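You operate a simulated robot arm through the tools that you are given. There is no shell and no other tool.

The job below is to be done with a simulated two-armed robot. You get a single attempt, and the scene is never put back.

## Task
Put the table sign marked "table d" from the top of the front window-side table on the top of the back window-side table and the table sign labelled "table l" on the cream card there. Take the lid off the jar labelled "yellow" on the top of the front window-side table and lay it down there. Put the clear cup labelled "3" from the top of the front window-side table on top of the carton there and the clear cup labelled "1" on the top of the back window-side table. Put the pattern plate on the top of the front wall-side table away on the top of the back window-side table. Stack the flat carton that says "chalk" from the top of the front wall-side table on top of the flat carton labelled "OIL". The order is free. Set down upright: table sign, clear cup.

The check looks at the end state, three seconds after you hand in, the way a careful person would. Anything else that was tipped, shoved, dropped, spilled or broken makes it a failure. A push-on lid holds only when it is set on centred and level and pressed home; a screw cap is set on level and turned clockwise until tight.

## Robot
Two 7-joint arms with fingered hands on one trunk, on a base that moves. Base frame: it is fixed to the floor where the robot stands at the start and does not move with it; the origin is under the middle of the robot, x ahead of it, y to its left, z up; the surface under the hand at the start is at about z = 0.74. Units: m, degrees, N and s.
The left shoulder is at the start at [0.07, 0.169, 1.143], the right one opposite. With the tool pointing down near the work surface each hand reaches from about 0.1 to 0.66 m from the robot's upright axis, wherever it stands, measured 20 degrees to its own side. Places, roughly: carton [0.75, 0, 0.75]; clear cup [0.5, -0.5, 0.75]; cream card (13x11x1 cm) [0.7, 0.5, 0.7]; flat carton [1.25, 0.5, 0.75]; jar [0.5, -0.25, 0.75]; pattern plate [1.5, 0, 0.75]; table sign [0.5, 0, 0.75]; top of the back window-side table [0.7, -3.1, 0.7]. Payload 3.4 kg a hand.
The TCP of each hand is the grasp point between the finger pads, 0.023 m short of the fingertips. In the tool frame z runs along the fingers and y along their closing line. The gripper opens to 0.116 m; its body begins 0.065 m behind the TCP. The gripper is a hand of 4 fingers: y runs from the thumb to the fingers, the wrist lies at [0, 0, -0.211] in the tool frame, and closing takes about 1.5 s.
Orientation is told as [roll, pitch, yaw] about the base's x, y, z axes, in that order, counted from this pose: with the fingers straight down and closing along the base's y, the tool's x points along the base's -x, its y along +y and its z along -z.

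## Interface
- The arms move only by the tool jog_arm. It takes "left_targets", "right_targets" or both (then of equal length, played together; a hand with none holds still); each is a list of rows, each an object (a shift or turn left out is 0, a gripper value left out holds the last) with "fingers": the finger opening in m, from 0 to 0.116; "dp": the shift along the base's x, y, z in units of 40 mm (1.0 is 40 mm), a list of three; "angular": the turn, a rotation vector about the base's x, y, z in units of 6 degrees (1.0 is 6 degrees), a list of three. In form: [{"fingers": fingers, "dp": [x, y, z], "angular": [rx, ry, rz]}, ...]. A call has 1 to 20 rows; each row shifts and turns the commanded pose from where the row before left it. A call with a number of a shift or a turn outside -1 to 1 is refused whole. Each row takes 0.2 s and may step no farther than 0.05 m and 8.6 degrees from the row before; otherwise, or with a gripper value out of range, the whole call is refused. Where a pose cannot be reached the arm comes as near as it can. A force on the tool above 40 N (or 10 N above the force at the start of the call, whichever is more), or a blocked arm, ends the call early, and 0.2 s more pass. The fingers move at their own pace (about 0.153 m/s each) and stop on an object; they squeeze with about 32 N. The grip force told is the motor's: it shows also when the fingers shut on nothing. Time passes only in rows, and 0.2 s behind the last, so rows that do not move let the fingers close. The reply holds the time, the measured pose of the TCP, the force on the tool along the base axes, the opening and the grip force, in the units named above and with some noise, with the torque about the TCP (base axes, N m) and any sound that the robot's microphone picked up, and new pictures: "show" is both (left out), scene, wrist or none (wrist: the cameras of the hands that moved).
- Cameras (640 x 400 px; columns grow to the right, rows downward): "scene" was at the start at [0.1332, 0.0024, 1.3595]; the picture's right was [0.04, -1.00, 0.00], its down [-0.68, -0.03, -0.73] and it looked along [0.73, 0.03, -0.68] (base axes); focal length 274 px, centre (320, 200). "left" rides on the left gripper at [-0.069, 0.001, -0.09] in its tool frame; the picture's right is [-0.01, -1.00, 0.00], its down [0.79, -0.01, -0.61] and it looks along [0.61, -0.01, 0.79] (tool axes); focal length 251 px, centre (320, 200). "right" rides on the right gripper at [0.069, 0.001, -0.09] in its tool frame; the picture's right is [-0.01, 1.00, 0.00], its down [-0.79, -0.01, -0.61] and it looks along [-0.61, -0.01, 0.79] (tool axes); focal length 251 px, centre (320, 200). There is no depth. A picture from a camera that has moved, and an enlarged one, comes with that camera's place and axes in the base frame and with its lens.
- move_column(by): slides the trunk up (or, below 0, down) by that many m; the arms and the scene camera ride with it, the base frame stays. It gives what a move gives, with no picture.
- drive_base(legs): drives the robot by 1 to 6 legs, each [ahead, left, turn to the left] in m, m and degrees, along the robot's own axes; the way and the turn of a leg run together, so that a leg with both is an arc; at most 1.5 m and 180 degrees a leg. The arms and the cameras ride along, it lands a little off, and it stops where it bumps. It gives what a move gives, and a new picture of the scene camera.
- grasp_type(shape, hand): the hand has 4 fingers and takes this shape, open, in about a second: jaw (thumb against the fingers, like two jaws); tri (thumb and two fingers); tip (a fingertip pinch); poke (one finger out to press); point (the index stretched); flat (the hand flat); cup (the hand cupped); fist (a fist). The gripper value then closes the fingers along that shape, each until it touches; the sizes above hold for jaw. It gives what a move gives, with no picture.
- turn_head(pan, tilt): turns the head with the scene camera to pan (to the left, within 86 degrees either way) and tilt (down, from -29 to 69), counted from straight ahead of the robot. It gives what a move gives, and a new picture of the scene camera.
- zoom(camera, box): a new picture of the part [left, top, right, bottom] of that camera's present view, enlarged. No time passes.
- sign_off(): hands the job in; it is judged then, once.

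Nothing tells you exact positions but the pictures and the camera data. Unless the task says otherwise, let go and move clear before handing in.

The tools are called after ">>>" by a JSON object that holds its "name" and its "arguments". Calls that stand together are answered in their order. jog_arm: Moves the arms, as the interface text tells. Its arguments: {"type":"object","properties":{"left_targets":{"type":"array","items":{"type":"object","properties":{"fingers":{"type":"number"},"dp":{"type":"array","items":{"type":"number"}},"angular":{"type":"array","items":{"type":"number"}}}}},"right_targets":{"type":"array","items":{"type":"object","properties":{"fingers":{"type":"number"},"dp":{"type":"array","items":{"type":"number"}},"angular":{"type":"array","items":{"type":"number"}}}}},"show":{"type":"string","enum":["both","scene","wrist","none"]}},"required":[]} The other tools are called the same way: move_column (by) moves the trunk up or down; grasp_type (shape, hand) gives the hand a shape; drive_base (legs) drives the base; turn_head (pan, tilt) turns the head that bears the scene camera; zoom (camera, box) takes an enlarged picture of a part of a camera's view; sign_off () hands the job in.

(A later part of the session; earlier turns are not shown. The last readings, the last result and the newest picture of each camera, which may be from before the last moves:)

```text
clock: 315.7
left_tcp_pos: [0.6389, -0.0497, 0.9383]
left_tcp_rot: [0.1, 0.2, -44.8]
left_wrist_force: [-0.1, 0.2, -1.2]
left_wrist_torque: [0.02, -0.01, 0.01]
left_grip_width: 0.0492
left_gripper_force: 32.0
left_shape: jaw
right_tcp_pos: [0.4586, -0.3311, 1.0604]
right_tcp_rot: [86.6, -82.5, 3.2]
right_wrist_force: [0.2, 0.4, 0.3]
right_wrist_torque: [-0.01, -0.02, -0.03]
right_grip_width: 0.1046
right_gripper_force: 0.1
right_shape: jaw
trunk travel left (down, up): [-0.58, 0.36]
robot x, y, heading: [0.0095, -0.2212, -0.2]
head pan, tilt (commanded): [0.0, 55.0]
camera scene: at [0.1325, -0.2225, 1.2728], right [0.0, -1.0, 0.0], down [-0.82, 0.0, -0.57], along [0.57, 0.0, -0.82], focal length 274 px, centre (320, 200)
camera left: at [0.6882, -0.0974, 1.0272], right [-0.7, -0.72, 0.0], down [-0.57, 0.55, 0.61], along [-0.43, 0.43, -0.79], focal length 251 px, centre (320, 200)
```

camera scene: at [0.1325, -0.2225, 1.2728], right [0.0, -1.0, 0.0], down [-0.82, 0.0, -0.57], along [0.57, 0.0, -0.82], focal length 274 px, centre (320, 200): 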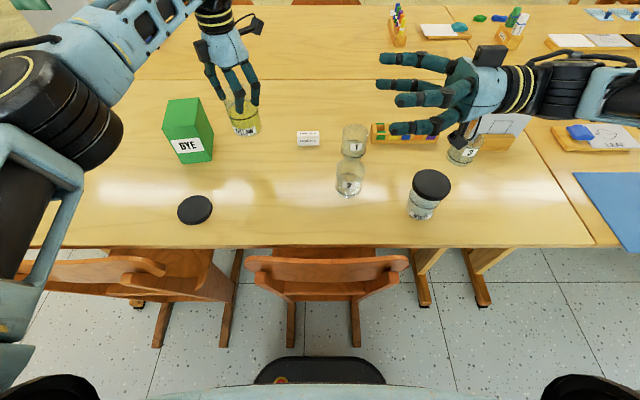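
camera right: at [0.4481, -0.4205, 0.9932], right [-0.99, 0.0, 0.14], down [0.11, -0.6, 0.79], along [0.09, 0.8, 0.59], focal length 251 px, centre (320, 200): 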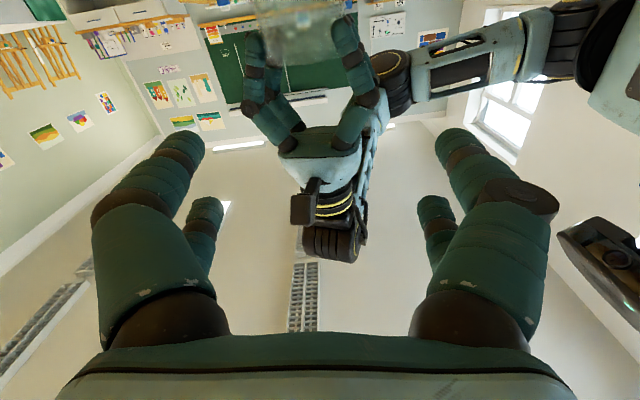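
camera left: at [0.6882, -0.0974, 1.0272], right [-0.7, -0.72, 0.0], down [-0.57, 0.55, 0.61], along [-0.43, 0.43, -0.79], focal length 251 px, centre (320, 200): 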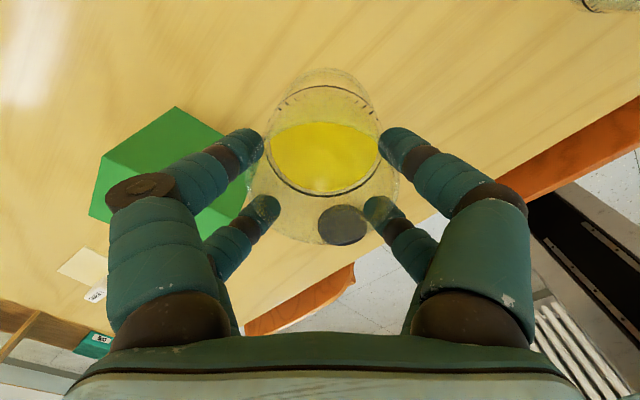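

>>> {"name": "jog_arm", "arguments": {"left_targets": [{"dp": [0, 0, -0.6]}, {"dp": [0, 0, -0.6]}, {"dp": [0, 0, -0.6]}, {"dp": [0, 0, -0.3]}, {"dp": [0, 0, 0]}], "show": "none"}}

>>> {"name": "jog_arm", "arguments": {"left_targets": [{"dp": [0, 0, -0.1]}, {"dp": [0, 0, 0]}], "show": "scene"}}

>>> {"name": "zoom", "arguments": {"camera": "scene", "box": [180, 60, 340, 180]}}

```text
clock: 316.9
left_tcp_pos: [0.6406, -0.048, 0.8555]
left_tcp_rot: [0.1, 0.1, -44.9]
left_wrist_force: [0.3, -0.4, 0.2]
left_wrist_torque: [0.02, -0.01, 0.01]
left_grip_width: 0.0491
left_gripper_force: 31.3
left_shape: jaw
right_tcp_pos: [0.457, -0.331, 1.06]
right_tcp_rot: [86.4, -82.6, 3.3]
right_wrist_force: [0.1, -0.2, 0.6]
right_wrist_torque: [0.02, -0.04, 0.0]
right_grip_width: 0.1049
right_gripper_force: 0.1
right_shape: jaw
trunk travel left (down, up): [-0.58, 0.36]
robot x, y, heading: [0.0057, -0.222, -0.0]
head pan, tilt (commanded): [0.0, 55.0]
```

```text
clock: 317.5
left_tcp_pos: [0.6393, -0.0479, 0.8506]
left_tcp_rot: [0.2, 0.1, -44.9]
left_wrist_force: [-0.1, -0.2, 0.2]
left_wrist_torque: [0.03, 0.03, -0.01]
left_grip_width: 0.0491
left_gripper_force: 32.1
left_shape: jaw
right_tcp_pos: [0.4575, -0.3299, 1.0599]
right_tcp_rot: [86.5, -82.6, 3.2]
right_wrist_force: [-0.1, 0.0, -0.1]
right_wrist_torque: [0.0, 0.02, -0.01]
right_grip_width: 0.1048
right_gripper_force: 0.1
right_shape: jaw
trunk travel left (down, up): [-0.58, 0.36]
robot x, y, heading: [0.0089, -0.218, 0.1]
head pan, tilt (commanded): [0.0, 55.0]
camera scene: at [0.1321, -0.2221, 1.2728], right [0.0, -1.0, 0.0], down [-0.82, 0.0, -0.57], along [0.57, 0.0, -0.82], focal length 274 px, centre (320, 200)
```

scene: 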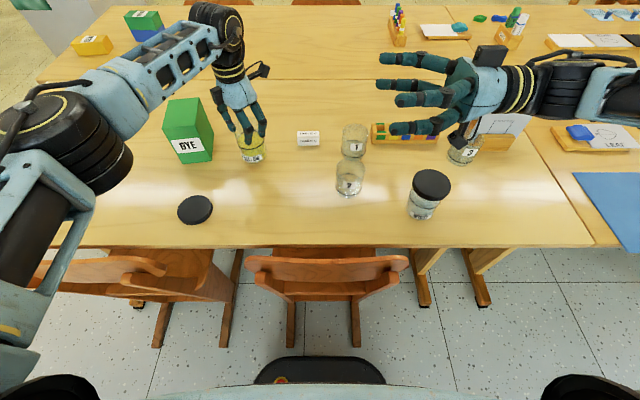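

```text
3.33 times, centred on (260, 120) of scene
camera zoom: at [0.1321, -0.2221, 1.2728], right [0.0, -1.0, 0.0], down [-0.82, 0.0, -0.57], along [0.57, 0.0, -0.82], focal length 912 px, centre (520, 467)
```

zoom: 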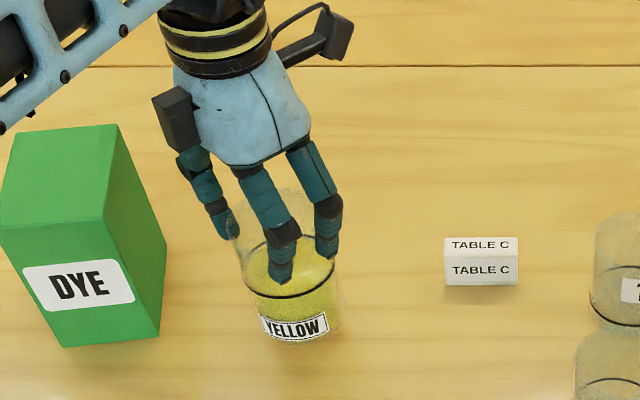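

>>> {"name": "jog_arm", "arguments": {"left_targets": [{"dp": [0, 0, -0.1]}, {"dp": [0, 0, -0.1]}, {"dp": [0, 0, 0]}], "show": "none"}}

>>> {"name": "jog_arm", "arguments": {"left_targets": [{"dp": [0, 0, -0.06]}, {"dp": [0, 0, 0]}], "show": "none"}}

>>> {"name": "jog_arm", "arguments": {"left_targets": [{"dp": [0, 0, -0.06]}, {"dp": [0, 0, 0]}], "show": "none"}}

```text
clock: 318.3
left_tcp_pos: [0.6407, -0.0475, 0.8431]
left_tcp_rot: [0.1, 0.1, -45.0]
left_wrist_force: [0.1, -1.4, 0.3]
left_wrist_torque: [-0.01, -0.01, 0.02]
left_grip_width: 0.0492
left_gripper_force: 32.2
left_shape: jaw
right_tcp_pos: [0.4574, -0.3295, 1.0602]
right_tcp_rot: [86.4, -82.7, 3.3]
right_wrist_force: [0.3, -0.2, 0.0]
right_wrist_torque: [-0.01, -0.04, 0.0]
right_grip_width: 0.105
right_gripper_force: 0.1
right_shape: jaw
trunk travel left (down, up): [-0.58, 0.36]
robot x, y, heading: [0.0111, -0.2245, -0.2]
head pan, tilt (commanded): [0.0, 55.0]
```

```text
clock: 318.9
left_tcp_pos: [0.6397, -0.0476, 0.8405]
left_tcp_rot: [0.1, 0.1, -44.9]
left_wrist_force: [-0.4, -0.2, 0.4]
left_wrist_torque: [0.0, -0.01, 0.0]
left_grip_width: 0.0495
left_gripper_force: 32.2
left_shape: jaw
right_tcp_pos: [0.4581, -0.33, 1.0592]
right_tcp_rot: [86.4, -82.6, 3.3]
right_wrist_force: [-0.4, 0.3, 1.0]
right_wrist_torque: [0.0, 0.03, 0.02]
right_grip_width: 0.1049
right_gripper_force: 0.1
right_shape: jaw
trunk travel left (down, up): [-0.58, 0.36]
robot x, y, heading: [0.0093, -0.2208, -0.2]
head pan, tilt (commanded): [0.0, 55.0]
```

```text
clock: 319.5
left_tcp_pos: [0.6393, -0.0481, 0.8372]
left_tcp_rot: [0.1, 0.1, -44.9]
left_wrist_force: [-0.1, -0.1, -0.1]
left_wrist_torque: [0.0, -0.05, -0.01]
left_grip_width: 0.0493
left_gripper_force: 31.7
left_shape: jaw
right_tcp_pos: [0.4576, -0.33, 1.0597]
right_tcp_rot: [86.3, -82.5, 3.3]
right_wrist_force: [0.4, -0.7, 0.4]
right_wrist_torque: [0.01, 0.01, 0.0]
right_grip_width: 0.1045
right_gripper_force: 0.0
right_shape: jaw
trunk travel left (down, up): [-0.58, 0.36]
robot x, y, heading: [0.0096, -0.2189, -0.3]
head pan, tilt (commanded): [0.0, 55.0]
```

>>> {"name": "jog_arm", "arguments": {"left_targets": [{"dp": [0, 0, -0.06]}, {"dp": [0, 0, 0]}], "show": "none"}}

>>> {"name": "jog_arm", "arguments": {"left_targets": [{"dp": [0, 0, -0.06]}, {"dp": [0, 0, 0]}], "show": "wrist"}}

>>> {"name": "zoom", "arguments": {"camera": "scene", "box": [180, 60, 340, 180]}}

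```text
clock: 320.1
left_tcp_pos: [0.6396, -0.0485, 0.8361]
left_tcp_rot: [0.2, 0.0, -44.9]
left_wrist_force: [0.3, 1.0, 4.9]
left_wrist_torque: [0.15, -0.21, -0.03]
left_grip_width: 0.0494
left_gripper_force: 31.9
left_shape: jaw
right_tcp_pos: [0.4565, -0.3306, 1.0612]
right_tcp_rot: [86.6, -82.6, 3.2]
right_wrist_force: [0.4, 1.2, -1.1]
right_wrist_torque: [-0.03, 0.03, 0.0]
right_grip_width: 0.1048
right_gripper_force: 0.1
right_shape: jaw
trunk travel left (down, up): [-0.58, 0.36]
robot x, y, heading: [0.0092, -0.2236, -0.4]
head pan, tilt (commanded): [0.0, 55.0]
```

```text
clock: 320.7
left_tcp_pos: [0.6401, -0.0487, 0.8353]
left_tcp_rot: [0.3, 0.0, -44.9]
left_wrist_force: [3.1, -1.1, 15.4]
left_wrist_torque: [0.35, -0.46, -0.11]
left_grip_width: 0.0495
left_gripper_force: 32.0
left_shape: jaw
right_tcp_pos: [0.4566, -0.3318, 1.0613]
right_tcp_rot: [86.7, -82.7, 2.9]
right_wrist_force: [0.0, -0.1, -0.3]
right_wrist_torque: [0.03, 0.03, -0.04]
right_grip_width: 0.1048
right_gripper_force: 0.1
right_shape: jaw
trunk travel left (down, up): [-0.58, 0.36]
robot x, y, heading: [0.0109, -0.2268, -0.2]
head pan, tilt (commanded): [0.0, 55.0]
camera left: at [0.6869, -0.0972, 0.9249], right [-0.7, -0.71, -0.01], down [-0.57, 0.55, 0.61], along [-0.43, 0.43, -0.8], focal length 251 px, centre (320, 200)
```

left: 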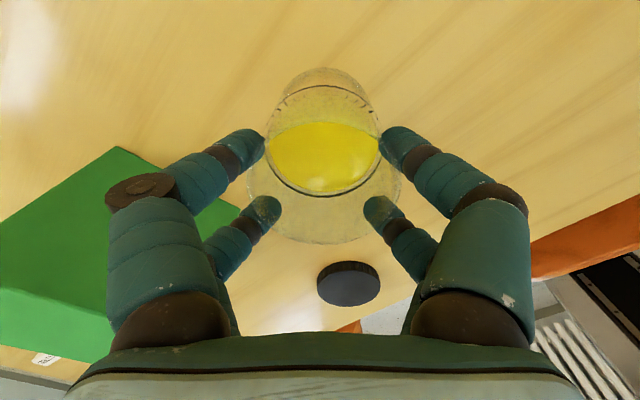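

```text
3.33 times, centred on (260, 120) of scene
camera zoom: at [0.1294, -0.2233, 1.2733], right [0.0, -1.0, 0.0], down [-0.82, 0.0, -0.57], along [0.57, 0.0, -0.82], focal length 912 px, centre (520, 467)
```

zoom: 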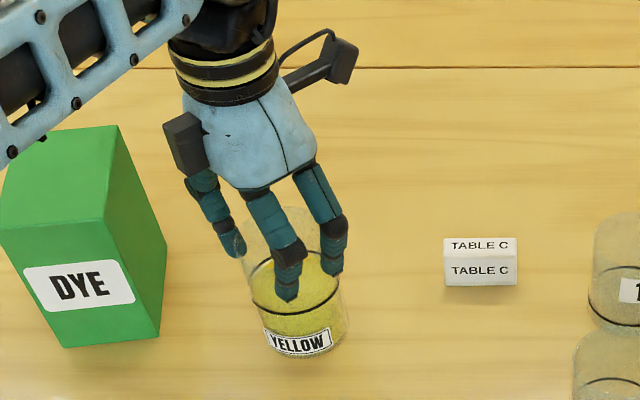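

The jar is back at its place. Easing off, opening, and rising.

>>> {"name": "jog_arm", "arguments": {"left_targets": [{"dp": [0, 0, 0.05]}, {"fingers": 0.065}, {"fingers": 0.085}, {"dp": [0, 0, 0]}, {"fingers": 0.1}, {"dp": [0, 0, 0]}, {"dp": [0, 0, 0.5]}, {"dp": [0, 0, 0.8]}, {"dp": [0, 0, 0.8]}, {"dp": [-0.3, 0.2, 0.8]}], "show": "both"}}

>>> {"name": "zoom", "arguments": {"camera": "scene", "box": [160, 60, 360, 230]}}

```text
clock: 322.9
left_tcp_pos: [0.6264, -0.0404, 0.952]
left_tcp_rot: [0.1, 0.0, -44.8]
left_wrist_force: [0.1, 0.2, 0.3]
left_wrist_torque: [-0.04, 0.03, 0.0]
left_grip_width: 0.1001
left_gripper_force: 0.1
left_shape: jaw
right_tcp_pos: [0.4567, -0.3289, 1.0609]
right_tcp_rot: [86.1, -82.6, 3.7]
right_wrist_force: [-0.2, 0.2, -0.1]
right_wrist_torque: [0.01, -0.03, -0.01]
right_grip_width: 0.105
right_gripper_force: 0.1
right_shape: jaw
trunk travel left (down, up): [-0.58, 0.36]
robot x, y, heading: [0.0077, -0.2191, -0.1]
head pan, tilt (commanded): [0.0, 55.0]
camera scene: at [0.1306, -0.2212, 1.273], right [0.0, -1.0, 0.0], down [-0.82, 0.0, -0.57], along [0.57, 0.0, -0.82], focal length 274 px, centre (320, 200)
camera left: at [0.6744, -0.0875, 1.0413], right [-0.7, -0.72, 0.0], down [-0.57, 0.55, 0.61], along [-0.43, 0.43, -0.79], focal length 251 px, centre (320, 200)
```

scene: 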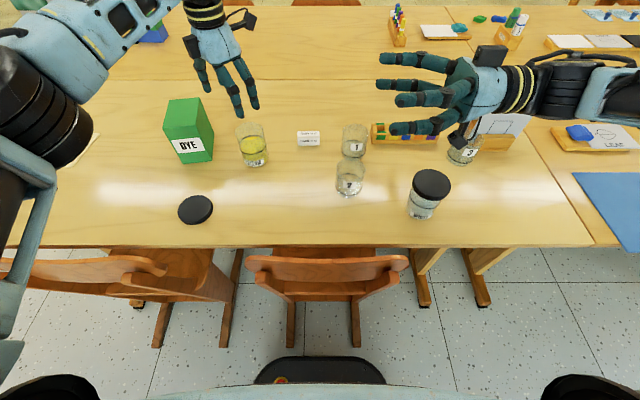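
left: 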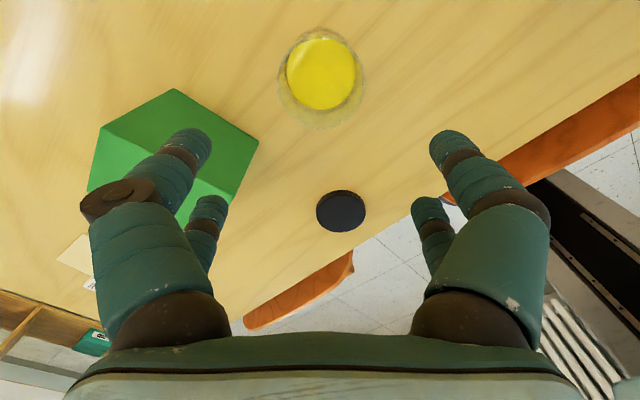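

```text
2.35 times, centred on (260, 145) of scene
camera zoom: at [0.1306, -0.2212, 1.273], right [0.0, -1.0, 0.0], down [-0.82, 0.0, -0.57], along [0.57, 0.0, -0.82], focal length 644 px, centre (461, 329)
```

zoom: 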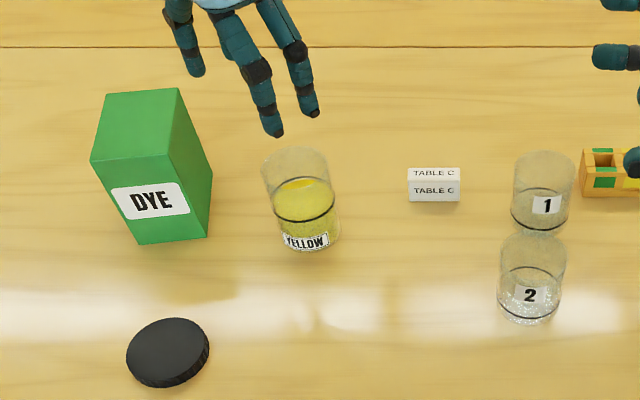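

The jar stands open at its place and the lid lies beside it. Next is cup 3: I'll turn the right hand back to vertical, then shift the base to the right.

>>> {"name": "jog_arm", "arguments": {"right_targets": [{"dp": [0, -0.1, 0], "angular": [-1, 0, 0]}, {"dp": [0, -0.1, 0], "angular": [-1, 0, 0]}, {"dp": [0, -0.1, 0], "angular": [-1, 0, 0]}, {"dp": [0, -0.1, 0], "angular": [-1, 0, 0]}, {"dp": [0, -0.1, -0.1], "angular": [-1, 0, 0]}, {"dp": [0, -0.1, -0.1], "angular": [-1, 0, 0]}, {"dp": [0, -0.1, -0.1], "angular": [-1, 0, 0]}, {"dp": [0, -0.1, -0.1], "angular": [-1, 0, 0]}, {"dp": [0, -0.1, -0.2], "angular": [-1, 0, 0]}, {"dp": [0, -0.1, -0.2], "angular": [-1, 0, 0]}, {"dp": [0, -0.1, -0.2], "angular": [-1, 0, 0]}, {"dp": [0, -0.1, -0.2], "angular": [-1, 0, 0]}, {"dp": [0, -0.1, -0.2], "angular": [-1, 0, 0]}, {"dp": [0, -0.1, -0.2], "angular": [-1, 0, 0]}, {"dp": [0, -0.1, -0.2], "angular": [-1, 0, 0]}], "show": "scene"}}

```text
clock: 326.1
left_tcp_pos: [0.6288, -0.04, 0.9513]
left_tcp_rot: [0.1, 0.1, -45.0]
left_wrist_force: [0.3, -1.1, 0.2]
left_wrist_torque: [-0.06, -0.02, 0.01]
left_grip_width: 0.0999
left_gripper_force: 0.1
left_shape: jaw
right_tcp_pos: [0.4575, -0.3906, 0.9887]
right_tcp_rot: [-0.4, 0.6, 82.4]
right_wrist_force: [0.4, 0.4, -0.2]
right_wrist_torque: [0.0, 0.04, 0.01]
right_grip_width: 0.1048
right_gripper_force: 0.0
right_shape: jaw
trunk travel left (down, up): [-0.58, 0.36]
robot x, y, heading: [0.0082, -0.2233, -0.4]
head pan, tilt (commanded): [0.0, 55.0]
camera scene: at [0.1322, -0.2219, 1.2728], right [0.0, -1.0, 0.0], down [-0.82, 0.0, -0.57], along [0.57, 0.0, -0.82], focal length 274 px, centre (320, 200)
```

scene: 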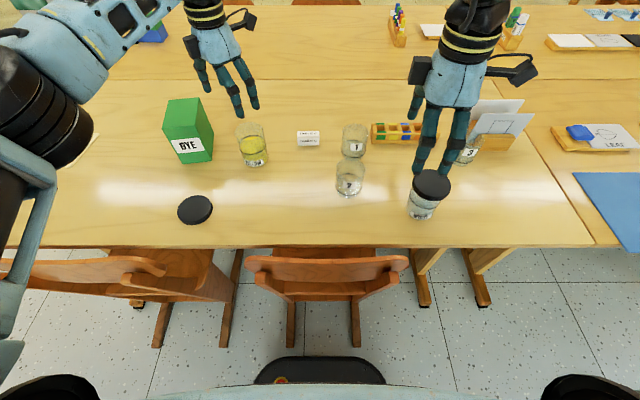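

>>> {"name": "drive_base", "arguments": {"legs": [[0, -0.24, 0.3]]}}

>>> {"name": "zoom", "arguments": {"camera": "scene", "box": [240, 80, 480, 230]}}

```text
clock: 327.8
left_tcp_pos: [0.6255, -0.2725, 0.9505]
left_tcp_rot: [0.2, 0.0, -44.7]
left_wrist_force: [-0.1, 0.2, 0.3]
left_wrist_torque: [0.02, -0.02, 0.01]
left_grip_width: 0.0998
left_gripper_force: 0.1
left_shape: jaw
right_tcp_pos: [0.4559, -0.6228, 0.9888]
right_tcp_rot: [-0.3, 0.5, 82.7]
right_wrist_force: [-0.2, -0.1, -0.6]
right_wrist_torque: [0.03, -0.03, 0.02]
right_grip_width: 0.1049
right_gripper_force: 0.0
right_shape: jaw
trunk travel left (down, up): [-0.58, 0.36]
robot x, y, heading: [0.0078, -0.4523, 0.0]
head pan, tilt (commanded): [0.0, 55.0]
camera scene: at [0.1311, -0.4548, 1.2729], right [0.0, -1.0, 0.0], down [-0.82, 0.0, -0.57], along [0.57, 0.0, -0.82], focal length 274 px, centre (320, 200)
```

scene: 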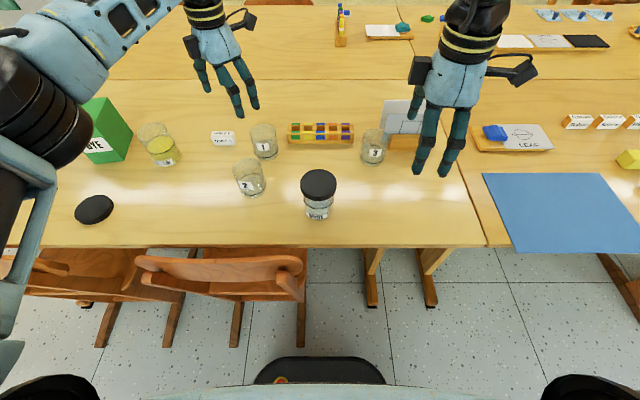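

```text
2.67 times, centred on (360, 155) of scene
camera zoom: at [0.1311, -0.4548, 1.2729], right [0.0, -1.0, 0.0], down [-0.82, 0.0, -0.57], along [0.57, 0.0, -0.82], focal length 729 px, centre (213, 320)
```

zoom: 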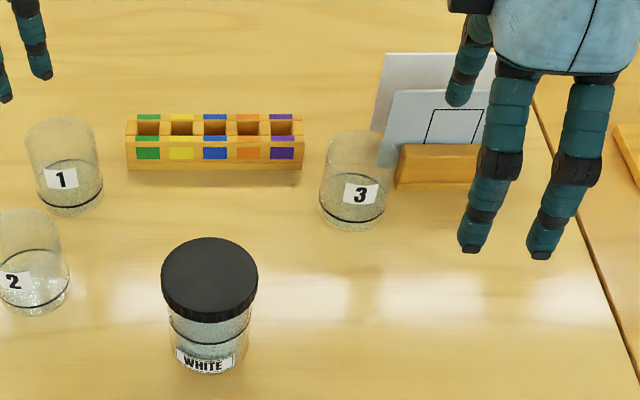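

Cup 3 stands at about [0.639, -0.592], close to the plate stand. The left hand at its natural 45° turn avoids the stand if I grip high, so I'll shift the base to put the cup at the left hand's comfortable spot.

>>> {"name": "drive_base", "arguments": {"legs": [[0, -0.29, 0]]}}

>>> {"name": "jog_arm", "arguments": {"left_targets": [{"dp": [0.1, 0, 0], "fingers": 0.1}, {"dp": [0, 0, 0]}], "show": "wrist"}}

```text
clock: 329.8
left_tcp_pos: [0.6246, -0.5647, 0.9518]
left_tcp_rot: [0.1, 0.1, -44.9]
left_wrist_force: [1.1, -0.9, 0.2]
left_wrist_torque: [0.03, -0.01, -0.01]
left_grip_width: 0.0999
left_gripper_force: 0.1
left_shape: jaw
right_tcp_pos: [0.454, -0.9167, 0.9884]
right_tcp_rot: [-0.3, 0.4, 82.5]
right_wrist_force: [0.2, -0.2, 0.5]
right_wrist_torque: [-0.02, -0.01, 0.02]
right_grip_width: 0.1047
right_gripper_force: 0.1
right_shape: jaw
trunk travel left (down, up): [-0.58, 0.36]
robot x, y, heading: [0.0078, -0.7435, -0.2]
head pan, tilt (commanded): [0.0, 55.0]
camera scene: at [0.1301, -0.7475, 1.2729], right [-0.01, -1.0, 0.0], down [-0.82, 0.0, -0.57], along [0.57, 0.0, -0.82], focal length 274 px, centre (320, 200)
```

scene: 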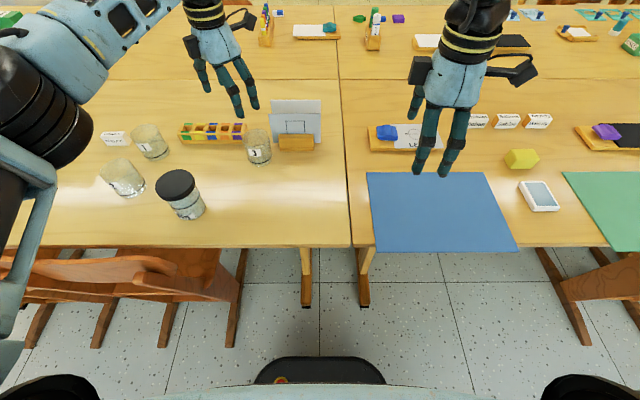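

```text
clock: 330.4
left_tcp_pos: [0.6299, -0.565, 0.951]
left_tcp_rot: [0.2, 0.2, -44.9]
left_wrist_force: [-0.4, -0.4, -0.7]
left_wrist_torque: [-0.01, 0.01, -0.01]
left_grip_width: 0.0997
left_gripper_force: 0.0
left_shape: jaw
right_tcp_pos: [0.4546, -0.9164, 0.988]
right_tcp_rot: [-0.3, 0.5, 82.5]
right_wrist_force: [-0.6, -0.4, -0.3]
right_wrist_torque: [0.04, 0.0, -0.04]
right_grip_width: 0.1051
right_gripper_force: 0.0
right_shape: jaw
trunk travel left (down, up): [-0.58, 0.36]
robot x, y, heading: [0.0052, -0.7443, -0.3]
head pan, tilt (commanded): [0.0, 55.0]
camera left: at [0.6779, -0.6142, 1.0407], right [-0.7, -0.71, 0.0], down [-0.57, 0.55, 0.61], along [-0.43, 0.43, -0.79], focal length 251 px, centre (320, 200)
```

left: 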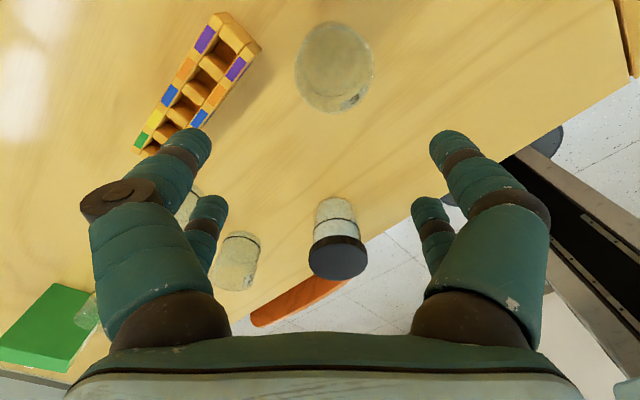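

>>> {"name": "jog_arm", "arguments": {"left_targets": [{"dp": [0.12, -0.33, -0.5]}, {"dp": [0.12, -0.33, -0.6]}, {"dp": [0, 0, -0.6]}, {"dp": [0, 0, 0]}], "show": "both"}}

>>> {"name": "zoom", "arguments": {"camera": "scene", "box": [180, 50, 380, 190]}}

```text
clock: 331.4
left_tcp_pos: [0.6378, -0.5915, 0.8818]
left_tcp_rot: [0.2, 0.1, -44.9]
left_wrist_force: [-0.5, -0.2, 0.3]
left_wrist_torque: [0.0, 0.0, 0.04]
left_grip_width: 0.0995
left_gripper_force: 0.2
left_shape: jaw
right_tcp_pos: [0.4542, -0.9171, 0.9889]
right_tcp_rot: [-0.4, 0.4, 82.6]
right_wrist_force: [1.1, -0.1, -0.6]
right_wrist_torque: [0.02, 0.04, 0.02]
right_grip_width: 0.1048
right_gripper_force: 0.0
right_shape: jaw
trunk travel left (down, up): [-0.58, 0.36]
robot x, y, heading: [0.0065, -0.7479, -0.2]
head pan, tilt (commanded): [0.0, 55.0]
camera scene: at [0.1299, -0.7479, 1.2729], right [-0.01, -1.0, 0.0], down [-0.82, 0.0, -0.57], along [0.57, 0.0, -0.82], focal length 274 px, centre (320, 200)
camera left: at [0.6872, -0.6405, 0.9712], right [-0.7, -0.71, 0.0], down [-0.57, 0.55, 0.61], along [-0.43, 0.43, -0.79], focal length 251 px, centre (320, 200)
```

scene: 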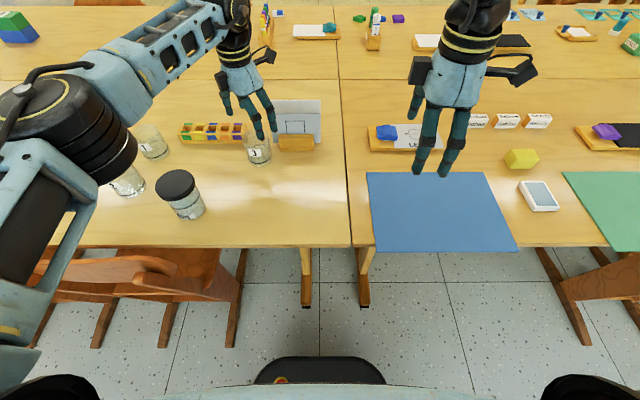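
left: 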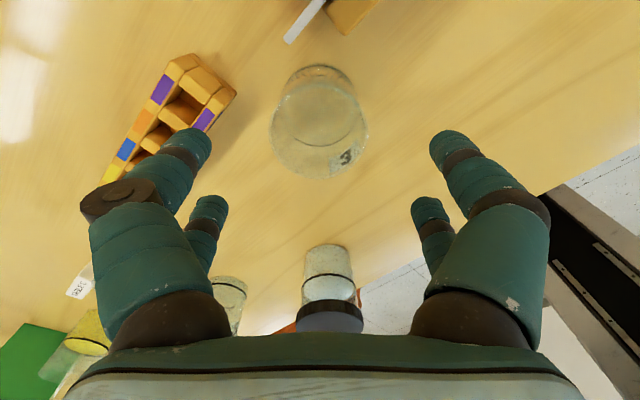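

```text
2.86 times, centred on (280, 120) of scene
camera zoom: at [0.1299, -0.7479, 1.2729], right [-0.01, -1.0, 0.0], down [-0.82, 0.0, -0.57], along [0.57, 0.0, -0.82], focal length 781 px, centre (434, 429)
```

zoom: 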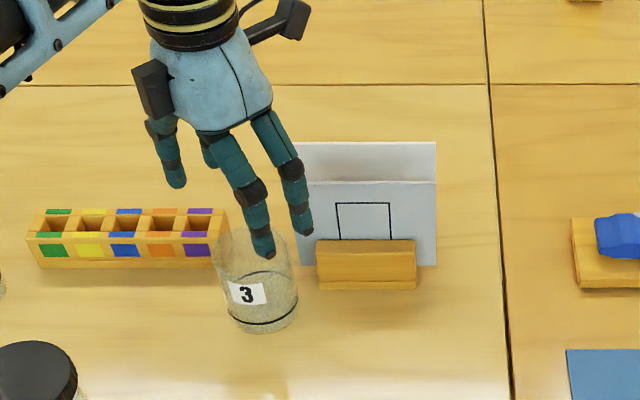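

Aligned over cup 3. Lowering to a high grip on the cup (keeping clear of the plate stand).

>>> {"name": "jog_arm", "arguments": {"left_targets": [{"dp": [0.02, 0, -0.5]}, {"dp": [0, 0, -0.5]}, {"dp": [0, 0, -0.4]}, {"dp": [0, 0, -0.3]}, {"dp": [0, 0, 0]}], "show": "wrist"}}

>>> {"name": "zoom", "arguments": {"camera": "scene", "box": [200, 60, 340, 180]}}

```text
clock: 332.6
left_tcp_pos: [0.6391, -0.5921, 0.8135]
left_tcp_rot: [0.0, 0.1, -44.9]
left_wrist_force: [-0.2, 0.1, 0.3]
left_wrist_torque: [0.0, -0.04, -0.01]
left_grip_width: 0.1
left_gripper_force: 0.1
left_shape: jaw
right_tcp_pos: [0.455, -0.9153, 0.9891]
right_tcp_rot: [-0.4, 0.3, 82.5]
right_wrist_force: [0.4, 0.6, 0.4]
right_wrist_torque: [0.01, 0.03, -0.02]
right_grip_width: 0.1049
right_gripper_force: 0.1
right_shape: jaw
trunk travel left (down, up): [-0.58, 0.36]
robot x, y, heading: [0.0109, -0.7494, -0.5]
head pan, tilt (commanded): [0.0, 55.0]
camera left: at [0.6881, -0.6405, 0.9035], right [-0.7, -0.71, 0.0], down [-0.57, 0.55, 0.61], along [-0.43, 0.43, -0.79], focal length 251 px, centre (320, 200)
```

left: 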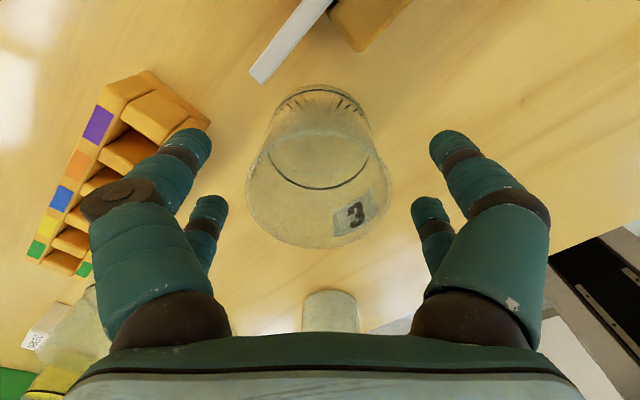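

```text
3.33 times, centred on (270, 120) of scene
camera zoom: at [0.1299, -0.7475, 1.2729], right [-0.01, -1.0, 0.0], down [-0.82, 0.0, -0.57], along [0.57, 0.0, -0.82], focal length 912 px, centre (487, 467)
```

zoom: 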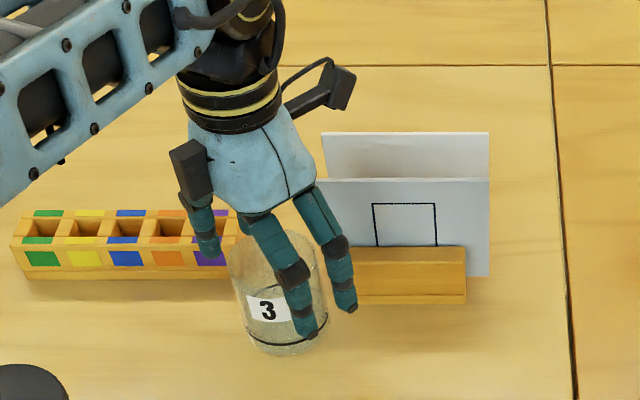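

Good position. Lowering 8 mm more, then closing on the cup and lifting straight up.

>>> {"name": "jog_arm", "arguments": {"left_targets": [{"dp": [0, 0, -0.2]}, {"fingers": 0.0}, {"dp": [0, 0, 0]}, {"dp": [0, 0, 0]}, {"dp": [0, 0, 0]}, {"dp": [0, 0, 0.2]}, {"dp": [0, 0, 0.4]}], "show": "both"}}

>>> {"name": "zoom", "arguments": {"camera": "scene", "box": [200, 60, 340, 180]}}

```text
clock: 334.2
left_tcp_pos: [0.64, -0.5905, 0.8304]
left_tcp_rot: [0.1, 0.0, -44.9]
left_wrist_force: [-0.3, -0.5, -1.6]
left_wrist_torque: [0.03, 0.02, 0.01]
left_grip_width: 0.0469
left_gripper_force: 31.6
left_shape: jaw
right_tcp_pos: [0.4539, -0.9158, 0.9884]
right_tcp_rot: [-0.3, 0.3, 82.4]
right_wrist_force: [0.5, 0.9, 0.3]
right_wrist_torque: [0.02, 0.01, -0.01]
right_grip_width: 0.1047
right_gripper_force: 0.0
right_shape: jaw
trunk travel left (down, up): [-0.58, 0.36]
robot x, y, heading: [0.0087, -0.7463, -0.2]
head pan, tilt (commanded): [0.0, 55.0]
camera scene: at [0.1299, -0.7475, 1.2729], right [-0.01, -1.0, 0.0], down [-0.82, 0.0, -0.57], along [0.57, 0.0, -0.82], focal length 274 px, centre (320, 200)
camera left: at [0.6887, -0.6391, 0.9203], right [-0.7, -0.71, 0.0], down [-0.57, 0.55, 0.61], along [-0.43, 0.43, -0.79], focal length 251 px, centre (320, 200)
```

scene: 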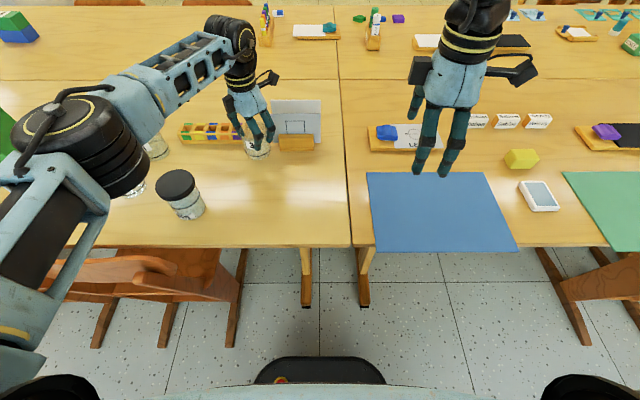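
left: 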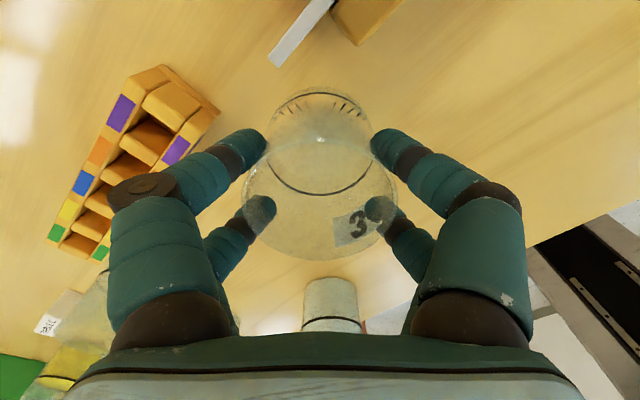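

```text
3.33 times, centred on (270, 120) of scene
camera zoom: at [0.1299, -0.7475, 1.2729], right [-0.01, -1.0, 0.0], down [-0.82, 0.0, -0.57], along [0.57, 0.0, -0.82], focal length 912 px, centre (487, 467)
```

zoom: 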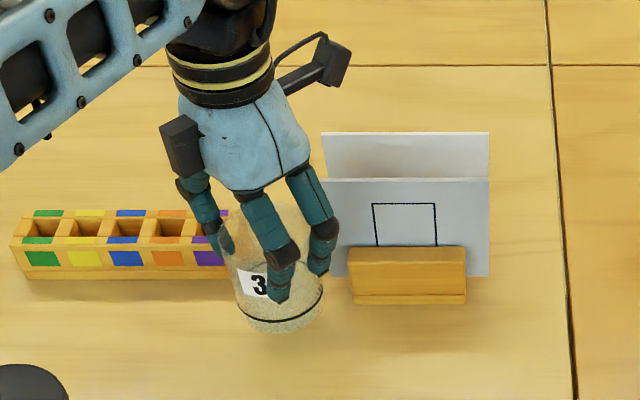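

Cup 3 is held upright. Lifting it well clear and driving left to the DYE carton.

>>> {"name": "jog_arm", "arguments": {"left_targets": [{"dp": [0, 0, 0.7]}, {"dp": [0, 0, 0.7]}, {"dp": [0, 0, 0.7]}, {"dp": [0, 0, 0.7]}, {"dp": [0, 0, 0.7]}, {"dp": [-0.2, 0, 0.2]}], "show": "none"}}

>>> {"name": "drive_base", "arguments": {"legs": [[0, 0.695, 0.3]]}}

```text
clock: 335.6
left_tcp_pos: [0.6322, -0.5919, 0.9807]
left_tcp_rot: [0.2, 0.1, -45.0]
left_wrist_force: [-0.5, 0.6, 0.5]
left_wrist_torque: [0.0, -0.01, -0.02]
left_grip_width: 0.0465
left_gripper_force: 32.0
left_shape: jaw
right_tcp_pos: [0.4546, -0.9151, 0.988]
right_tcp_rot: [-0.3, 0.5, 82.4]
right_wrist_force: [0.6, 0.6, -1.0]
right_wrist_torque: [-0.02, -0.02, 0.02]
right_grip_width: 0.1046
right_gripper_force: 0.2
right_shape: jaw
trunk travel left (down, up): [-0.58, 0.36]
robot x, y, heading: [0.0104, -0.7448, -0.3]
head pan, tilt (commanded): [0.0, 55.0]
```

```text
clock: 339.4
left_tcp_pos: [0.6241, 0.119, 0.9799]
left_tcp_rot: [0.2, 0.1, -43.7]
left_wrist_force: [0.1, -0.4, 0.2]
left_wrist_torque: [-0.03, -0.04, 0.04]
left_grip_width: 0.0467
left_gripper_force: 32.3
left_shape: jaw
right_tcp_pos: [0.454, -0.2084, 0.9879]
right_tcp_rot: [-0.2, 0.5, 83.7]
right_wrist_force: [-0.1, -0.1, -0.1]
right_wrist_torque: [-0.01, -0.03, -0.01]
right_grip_width: 0.1049
right_gripper_force: 0.0
right_shape: jaw
trunk travel left (down, up): [-0.58, 0.36]
robot x, y, heading: [0.0047, -0.0485, 0.9]
head pan, tilt (commanded): [0.0, 55.0]
camera scene: at [0.126, -0.0472, 1.2729], right [0.02, -1.0, 0.0], down [-0.82, -0.01, -0.57], along [0.57, 0.01, -0.82], focal length 274 px, centre (320, 200)
```

scene: 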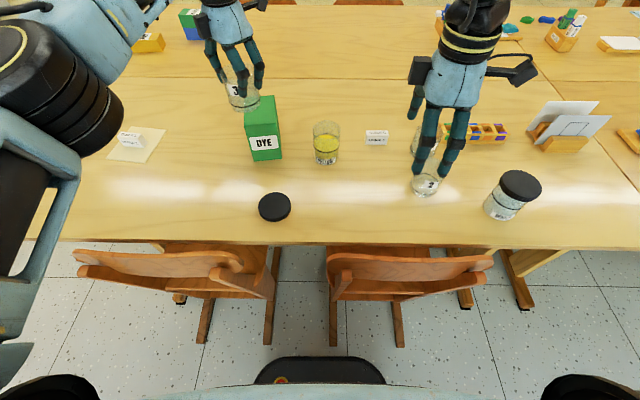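

>>> {"name": "zoom", "arguments": {"camera": "scene", "box": [200, 60, 340, 180]}}

>>> {"name": "zoom", "arguments": {"camera": "left", "box": [0, 0, 640, 400]}}

```text
3.33 times, centred on (270, 120) of scene
camera zoom: at [0.126, -0.0472, 1.2729], right [0.02, -1.0, 0.0], down [-0.82, -0.01, -0.57], along [0.57, 0.01, -0.82], focal length 912 px, centre (487, 467)
```

zoom: 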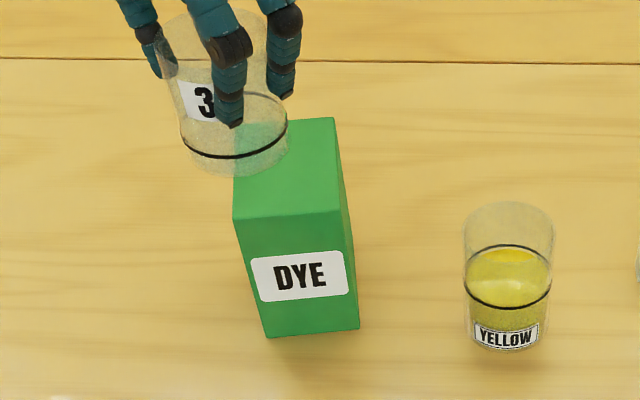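

```text
1.00 times, centred on (320, 200) of left (not enlarged: the box is as wide or as high as the picture)
camera zoom: at [0.6737, 0.0724, 1.0694], right [-0.68, -0.73, 0.0], down [-0.58, 0.54, 0.61], along [-0.44, 0.42, -0.79], focal length 251 px, centre (320, 200)
```

zoom: 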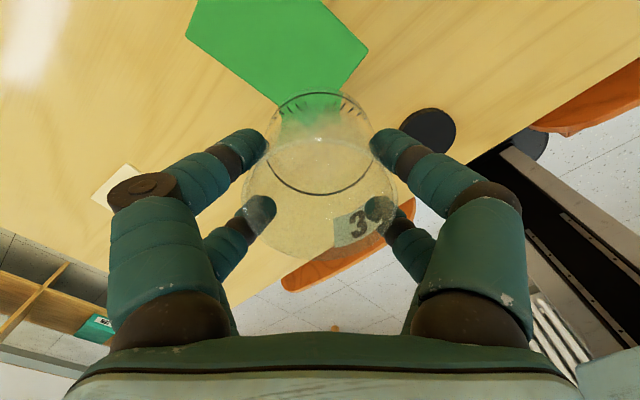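

The DYE carton's top is at z ≈ 0.858, centred near [0.675, 0.108]. I'll edge forward 2 cm, raise the trunk 6 cm for best reach, and move the cup over it.

>>> {"name": "drive_base", "arguments": {"legs": [[0.02, 0, -0.9]]}}

>>> {"name": "move_column", "arguments": {"by": 0.06}}

>>> {"name": "jog_arm", "arguments": {"left_targets": [{"dp": [0.2, 0, -0.3]}, {"dp": [0.2, 0, -0.3]}, {"dp": [0.2, 0, -0.3]}], "show": "both"}}

```text
clock: 340.3
left_tcp_pos: [0.6404, 0.1137, 0.9789]
left_tcp_rot: [0.2, 0.3, -44.2]
left_wrist_force: [-0.1, 0.6, -1.7]
left_wrist_torque: [-0.03, 0.04, 0.03]
left_grip_width: 0.0466
left_gripper_force: 31.7
left_shape: jaw
right_tcp_pos: [0.4673, -0.2127, 0.9881]
right_tcp_rot: [-0.3, 0.4, 83.1]
right_wrist_force: [0.2, 0.3, 0.2]
right_wrist_torque: [-0.01, -0.02, -0.03]
right_grip_width: 0.1047
right_gripper_force: 0.1
right_shape: jaw
trunk travel left (down, up): [-0.58, 0.36]
robot x, y, heading: [0.0165, -0.0503, 0.4]
head pan, tilt (commanded): [0.0, 55.0]
stopped in leg 1: the robot was blocked; the commanded pose is now the measured one
camera scene: at [0.1405, -0.0485, 1.2727], right [0.01, -1.0, 0.0], down [-0.82, 0.0, -0.57], along [0.57, 0.0, -0.82], focal length 274 px, centre (320, 200)
```

scene: 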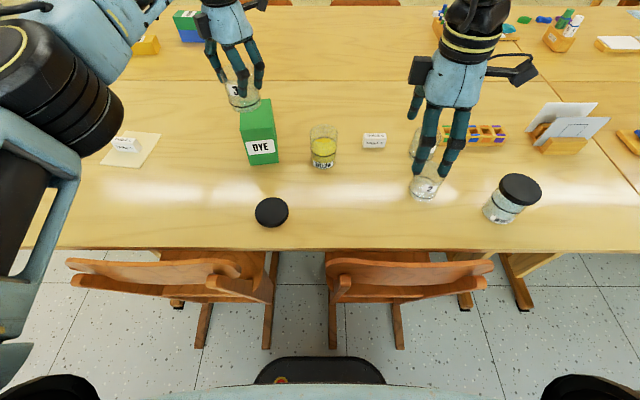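

```text
clock: 341.3
left_tcp_pos: [0.6386, 0.113, 1.0392]
left_tcp_rot: [0.2, 0.1, -44.3]
left_wrist_force: [-0.6, -0.5, -1.4]
left_wrist_torque: [-0.03, 0.01, -0.04]
left_grip_width: 0.0467
left_gripper_force: 31.6
left_shape: jaw
right_tcp_pos: [0.4665, -0.2124, 1.0486]
right_tcp_rot: [-0.2, 0.4, 83.1]
right_wrist_force: [-0.9, 0.7, -0.2]
right_wrist_torque: [0.0, 0.03, 0.01]
right_grip_width: 0.105
right_gripper_force: 0.1
right_shape: jaw
trunk travel left (down, up): [-0.64, 0.3]
robot x, y, heading: [0.0148, -0.0489, 0.5]
head pan, tilt (commanded): [0.0, 55.0]
```

```text
clock: 342.1
left_tcp_pos: [0.6527, 0.1169, 1.0032]
left_tcp_rot: [0.1, 0.0, -44.2]
left_wrist_force: [-0.4, 0.2, -0.7]
left_wrist_torque: [-0.02, -0.01, 0.02]
left_grip_width: 0.0467
left_gripper_force: 31.9
left_shape: jaw
left hand out of reach, approached as far as the arm can: row 3
right_tcp_pos: [0.4671, -0.2111, 1.0476]
right_tcp_rot: [-0.3, 0.5, 83.1]
right_wrist_force: [0.6, 0.3, 0.3]
right_wrist_torque: [-0.02, 0.0, 0.01]
right_grip_width: 0.105
right_gripper_force: 0.1
right_shape: jaw
trunk travel left (down, up): [-0.64, 0.3]
robot x, y, heading: [0.019, -0.0439, 0.4]
head pan, tilt (commanded): [0.0, 55.0]
camera scene: at [0.1397, -0.0462, 1.3328], right [0.01, -1.0, 0.0], down [-0.82, -0.01, -0.57], along [0.57, 0.0, -0.82], focal length 274 px, centre (320, 200)
camera left: at [0.7019, 0.0694, 1.0931], right [-0.69, -0.72, 0.0], down [-0.58, 0.55, 0.61], along [-0.44, 0.42, -0.79], focal length 251 px, centre (320, 200)
```

scene: 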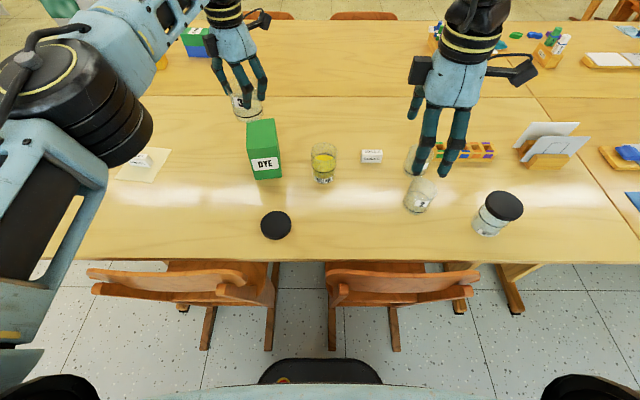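
left: 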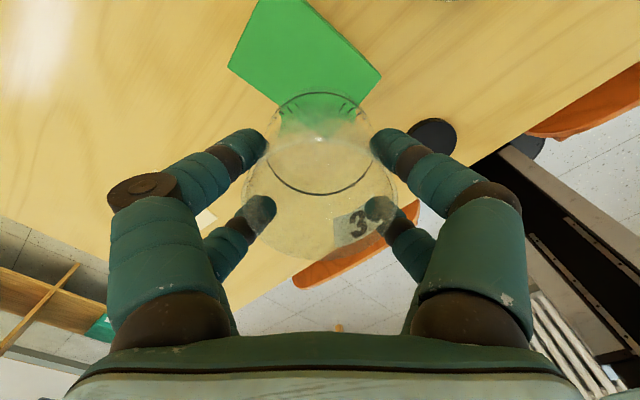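

The base touched a chair leg there, so I'll back off right away and instead turn the base 35° to the right, which brings the left shoulder nearer to the carton with the base's corner in the gap between the chairs.

>>> {"name": "drive_base", "arguments": {"legs": [[-0.05, 0.035, 0]]}}

>>> {"name": "turn_head", "arguments": {"pan": 0, "tilt": 68}}

```text
clock: 343.1
left_tcp_pos: [0.6039, 0.148, 1.0036]
left_tcp_rot: [0.2, 0.1, -44.3]
left_wrist_force: [0.3, -0.1, -0.2]
left_wrist_torque: [-0.01, 0.04, -0.02]
left_grip_width: 0.0465
left_gripper_force: 32.1
left_shape: jaw
right_tcp_pos: [0.415, -0.1793, 1.0495]
right_tcp_rot: [-0.1, 0.4, 83.1]
right_wrist_force: [-0.3, -0.2, 0.6]
right_wrist_torque: [0.0, 0.03, -0.02]
right_grip_width: 0.1047
right_gripper_force: 0.0
right_shape: jaw
trunk travel left (down, up): [-0.64, 0.3]
robot x, y, heading: [-0.0359, -0.015, 0.7]
head pan, tilt (commanded): [0.0, 55.0]
camera scene: at [0.09, -0.0144, 1.3326], right [0.0, -1.0, 0.0], down [-0.82, 0.0, -0.57], along [0.57, 0.0, -0.82], focal length 274 px, centre (320, 200)
```

scene: 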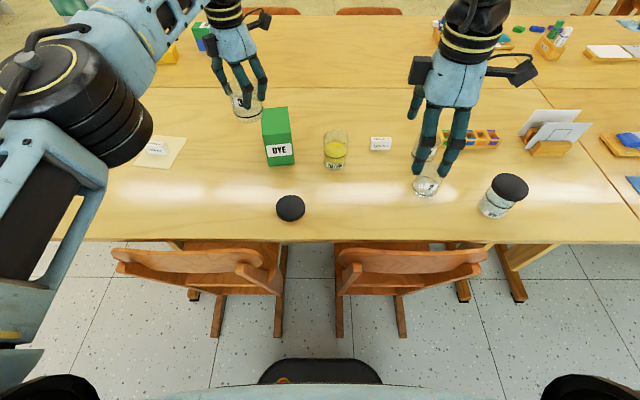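

```text
clock: 343.8
left_tcp_pos: [0.6006, 0.1485, 1.0051]
left_tcp_rot: [0.2, 0.1, -44.2]
left_wrist_force: [-0.8, -0.3, -0.6]
left_wrist_torque: [0.01, 0.0, 0.02]
left_grip_width: 0.0465
left_gripper_force: 32.0
left_shape: jaw
right_tcp_pos: [0.4136, -0.179, 1.0497]
right_tcp_rot: [-0.3, 0.4, 83.1]
right_wrist_force: [-0.7, 0.0, -0.4]
right_wrist_torque: [0.01, 0.01, -0.02]
right_grip_width: 0.105
right_gripper_force: 0.2
right_shape: jaw
trunk travel left (down, up): [-0.64, 0.3]
robot x, y, heading: [-0.037, -0.0098, 0.1]
head pan, tilt (commanded): [0.0, 68.0]
camera scene: at [0.0723, -0.0131, 1.3183], right [0.01, -1.0, 0.0], down [-0.93, -0.01, -0.38], along [0.38, 0.0, -0.93], focal length 274 px, centre (320, 200)
```

scene: 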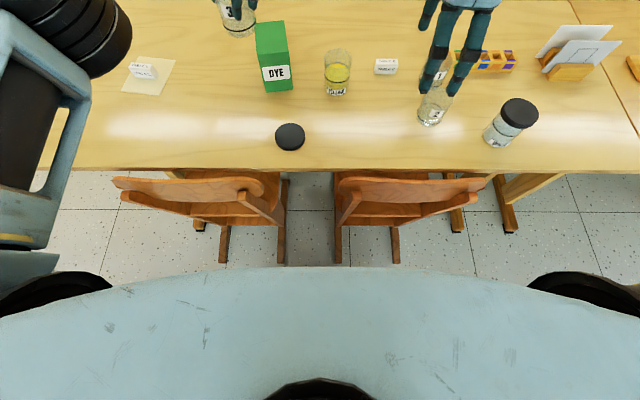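

The chairs look unmoved. Now turning the base 35° to the right in place.

>>> {"name": "drive_base", "arguments": {"legs": [[0, 0, -35]]}}

```text
clock: 345.9
left_tcp_pos: [0.5784, -0.2471, 1.0037]
left_tcp_rot: [0.2, 0.1, -79.5]
left_wrist_force: [-1.2, -0.1, -0.2]
left_wrist_torque: [0.02, 0.01, -0.03]
left_grip_width: 0.0464
left_gripper_force: 31.9
left_shape: jaw
right_tcp_pos: [0.2368, -0.4062, 1.0481]
right_tcp_rot: [-0.3, 0.4, 47.9]
right_wrist_force: [0.1, 0.1, -0.6]
right_wrist_torque: [0.01, -0.01, 0.0]
right_grip_width: 0.1049
right_gripper_force: 0.1
right_shape: jaw
trunk travel left (down, up): [-0.64, 0.3]
robot x, y, heading: [-0.0355, -0.0124, -35.0]
head pan, tilt (commanded): [0.0, 68.0]
camera scene: at [0.0539, -0.0754, 1.3182], right [-0.57, -0.82, 0.0], down [-0.76, 0.53, -0.37], along [0.31, -0.21, -0.93], focal length 274 px, centre (320, 200)
```

scene: 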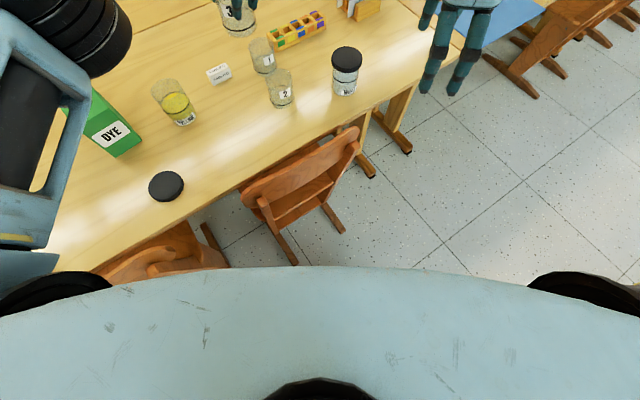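

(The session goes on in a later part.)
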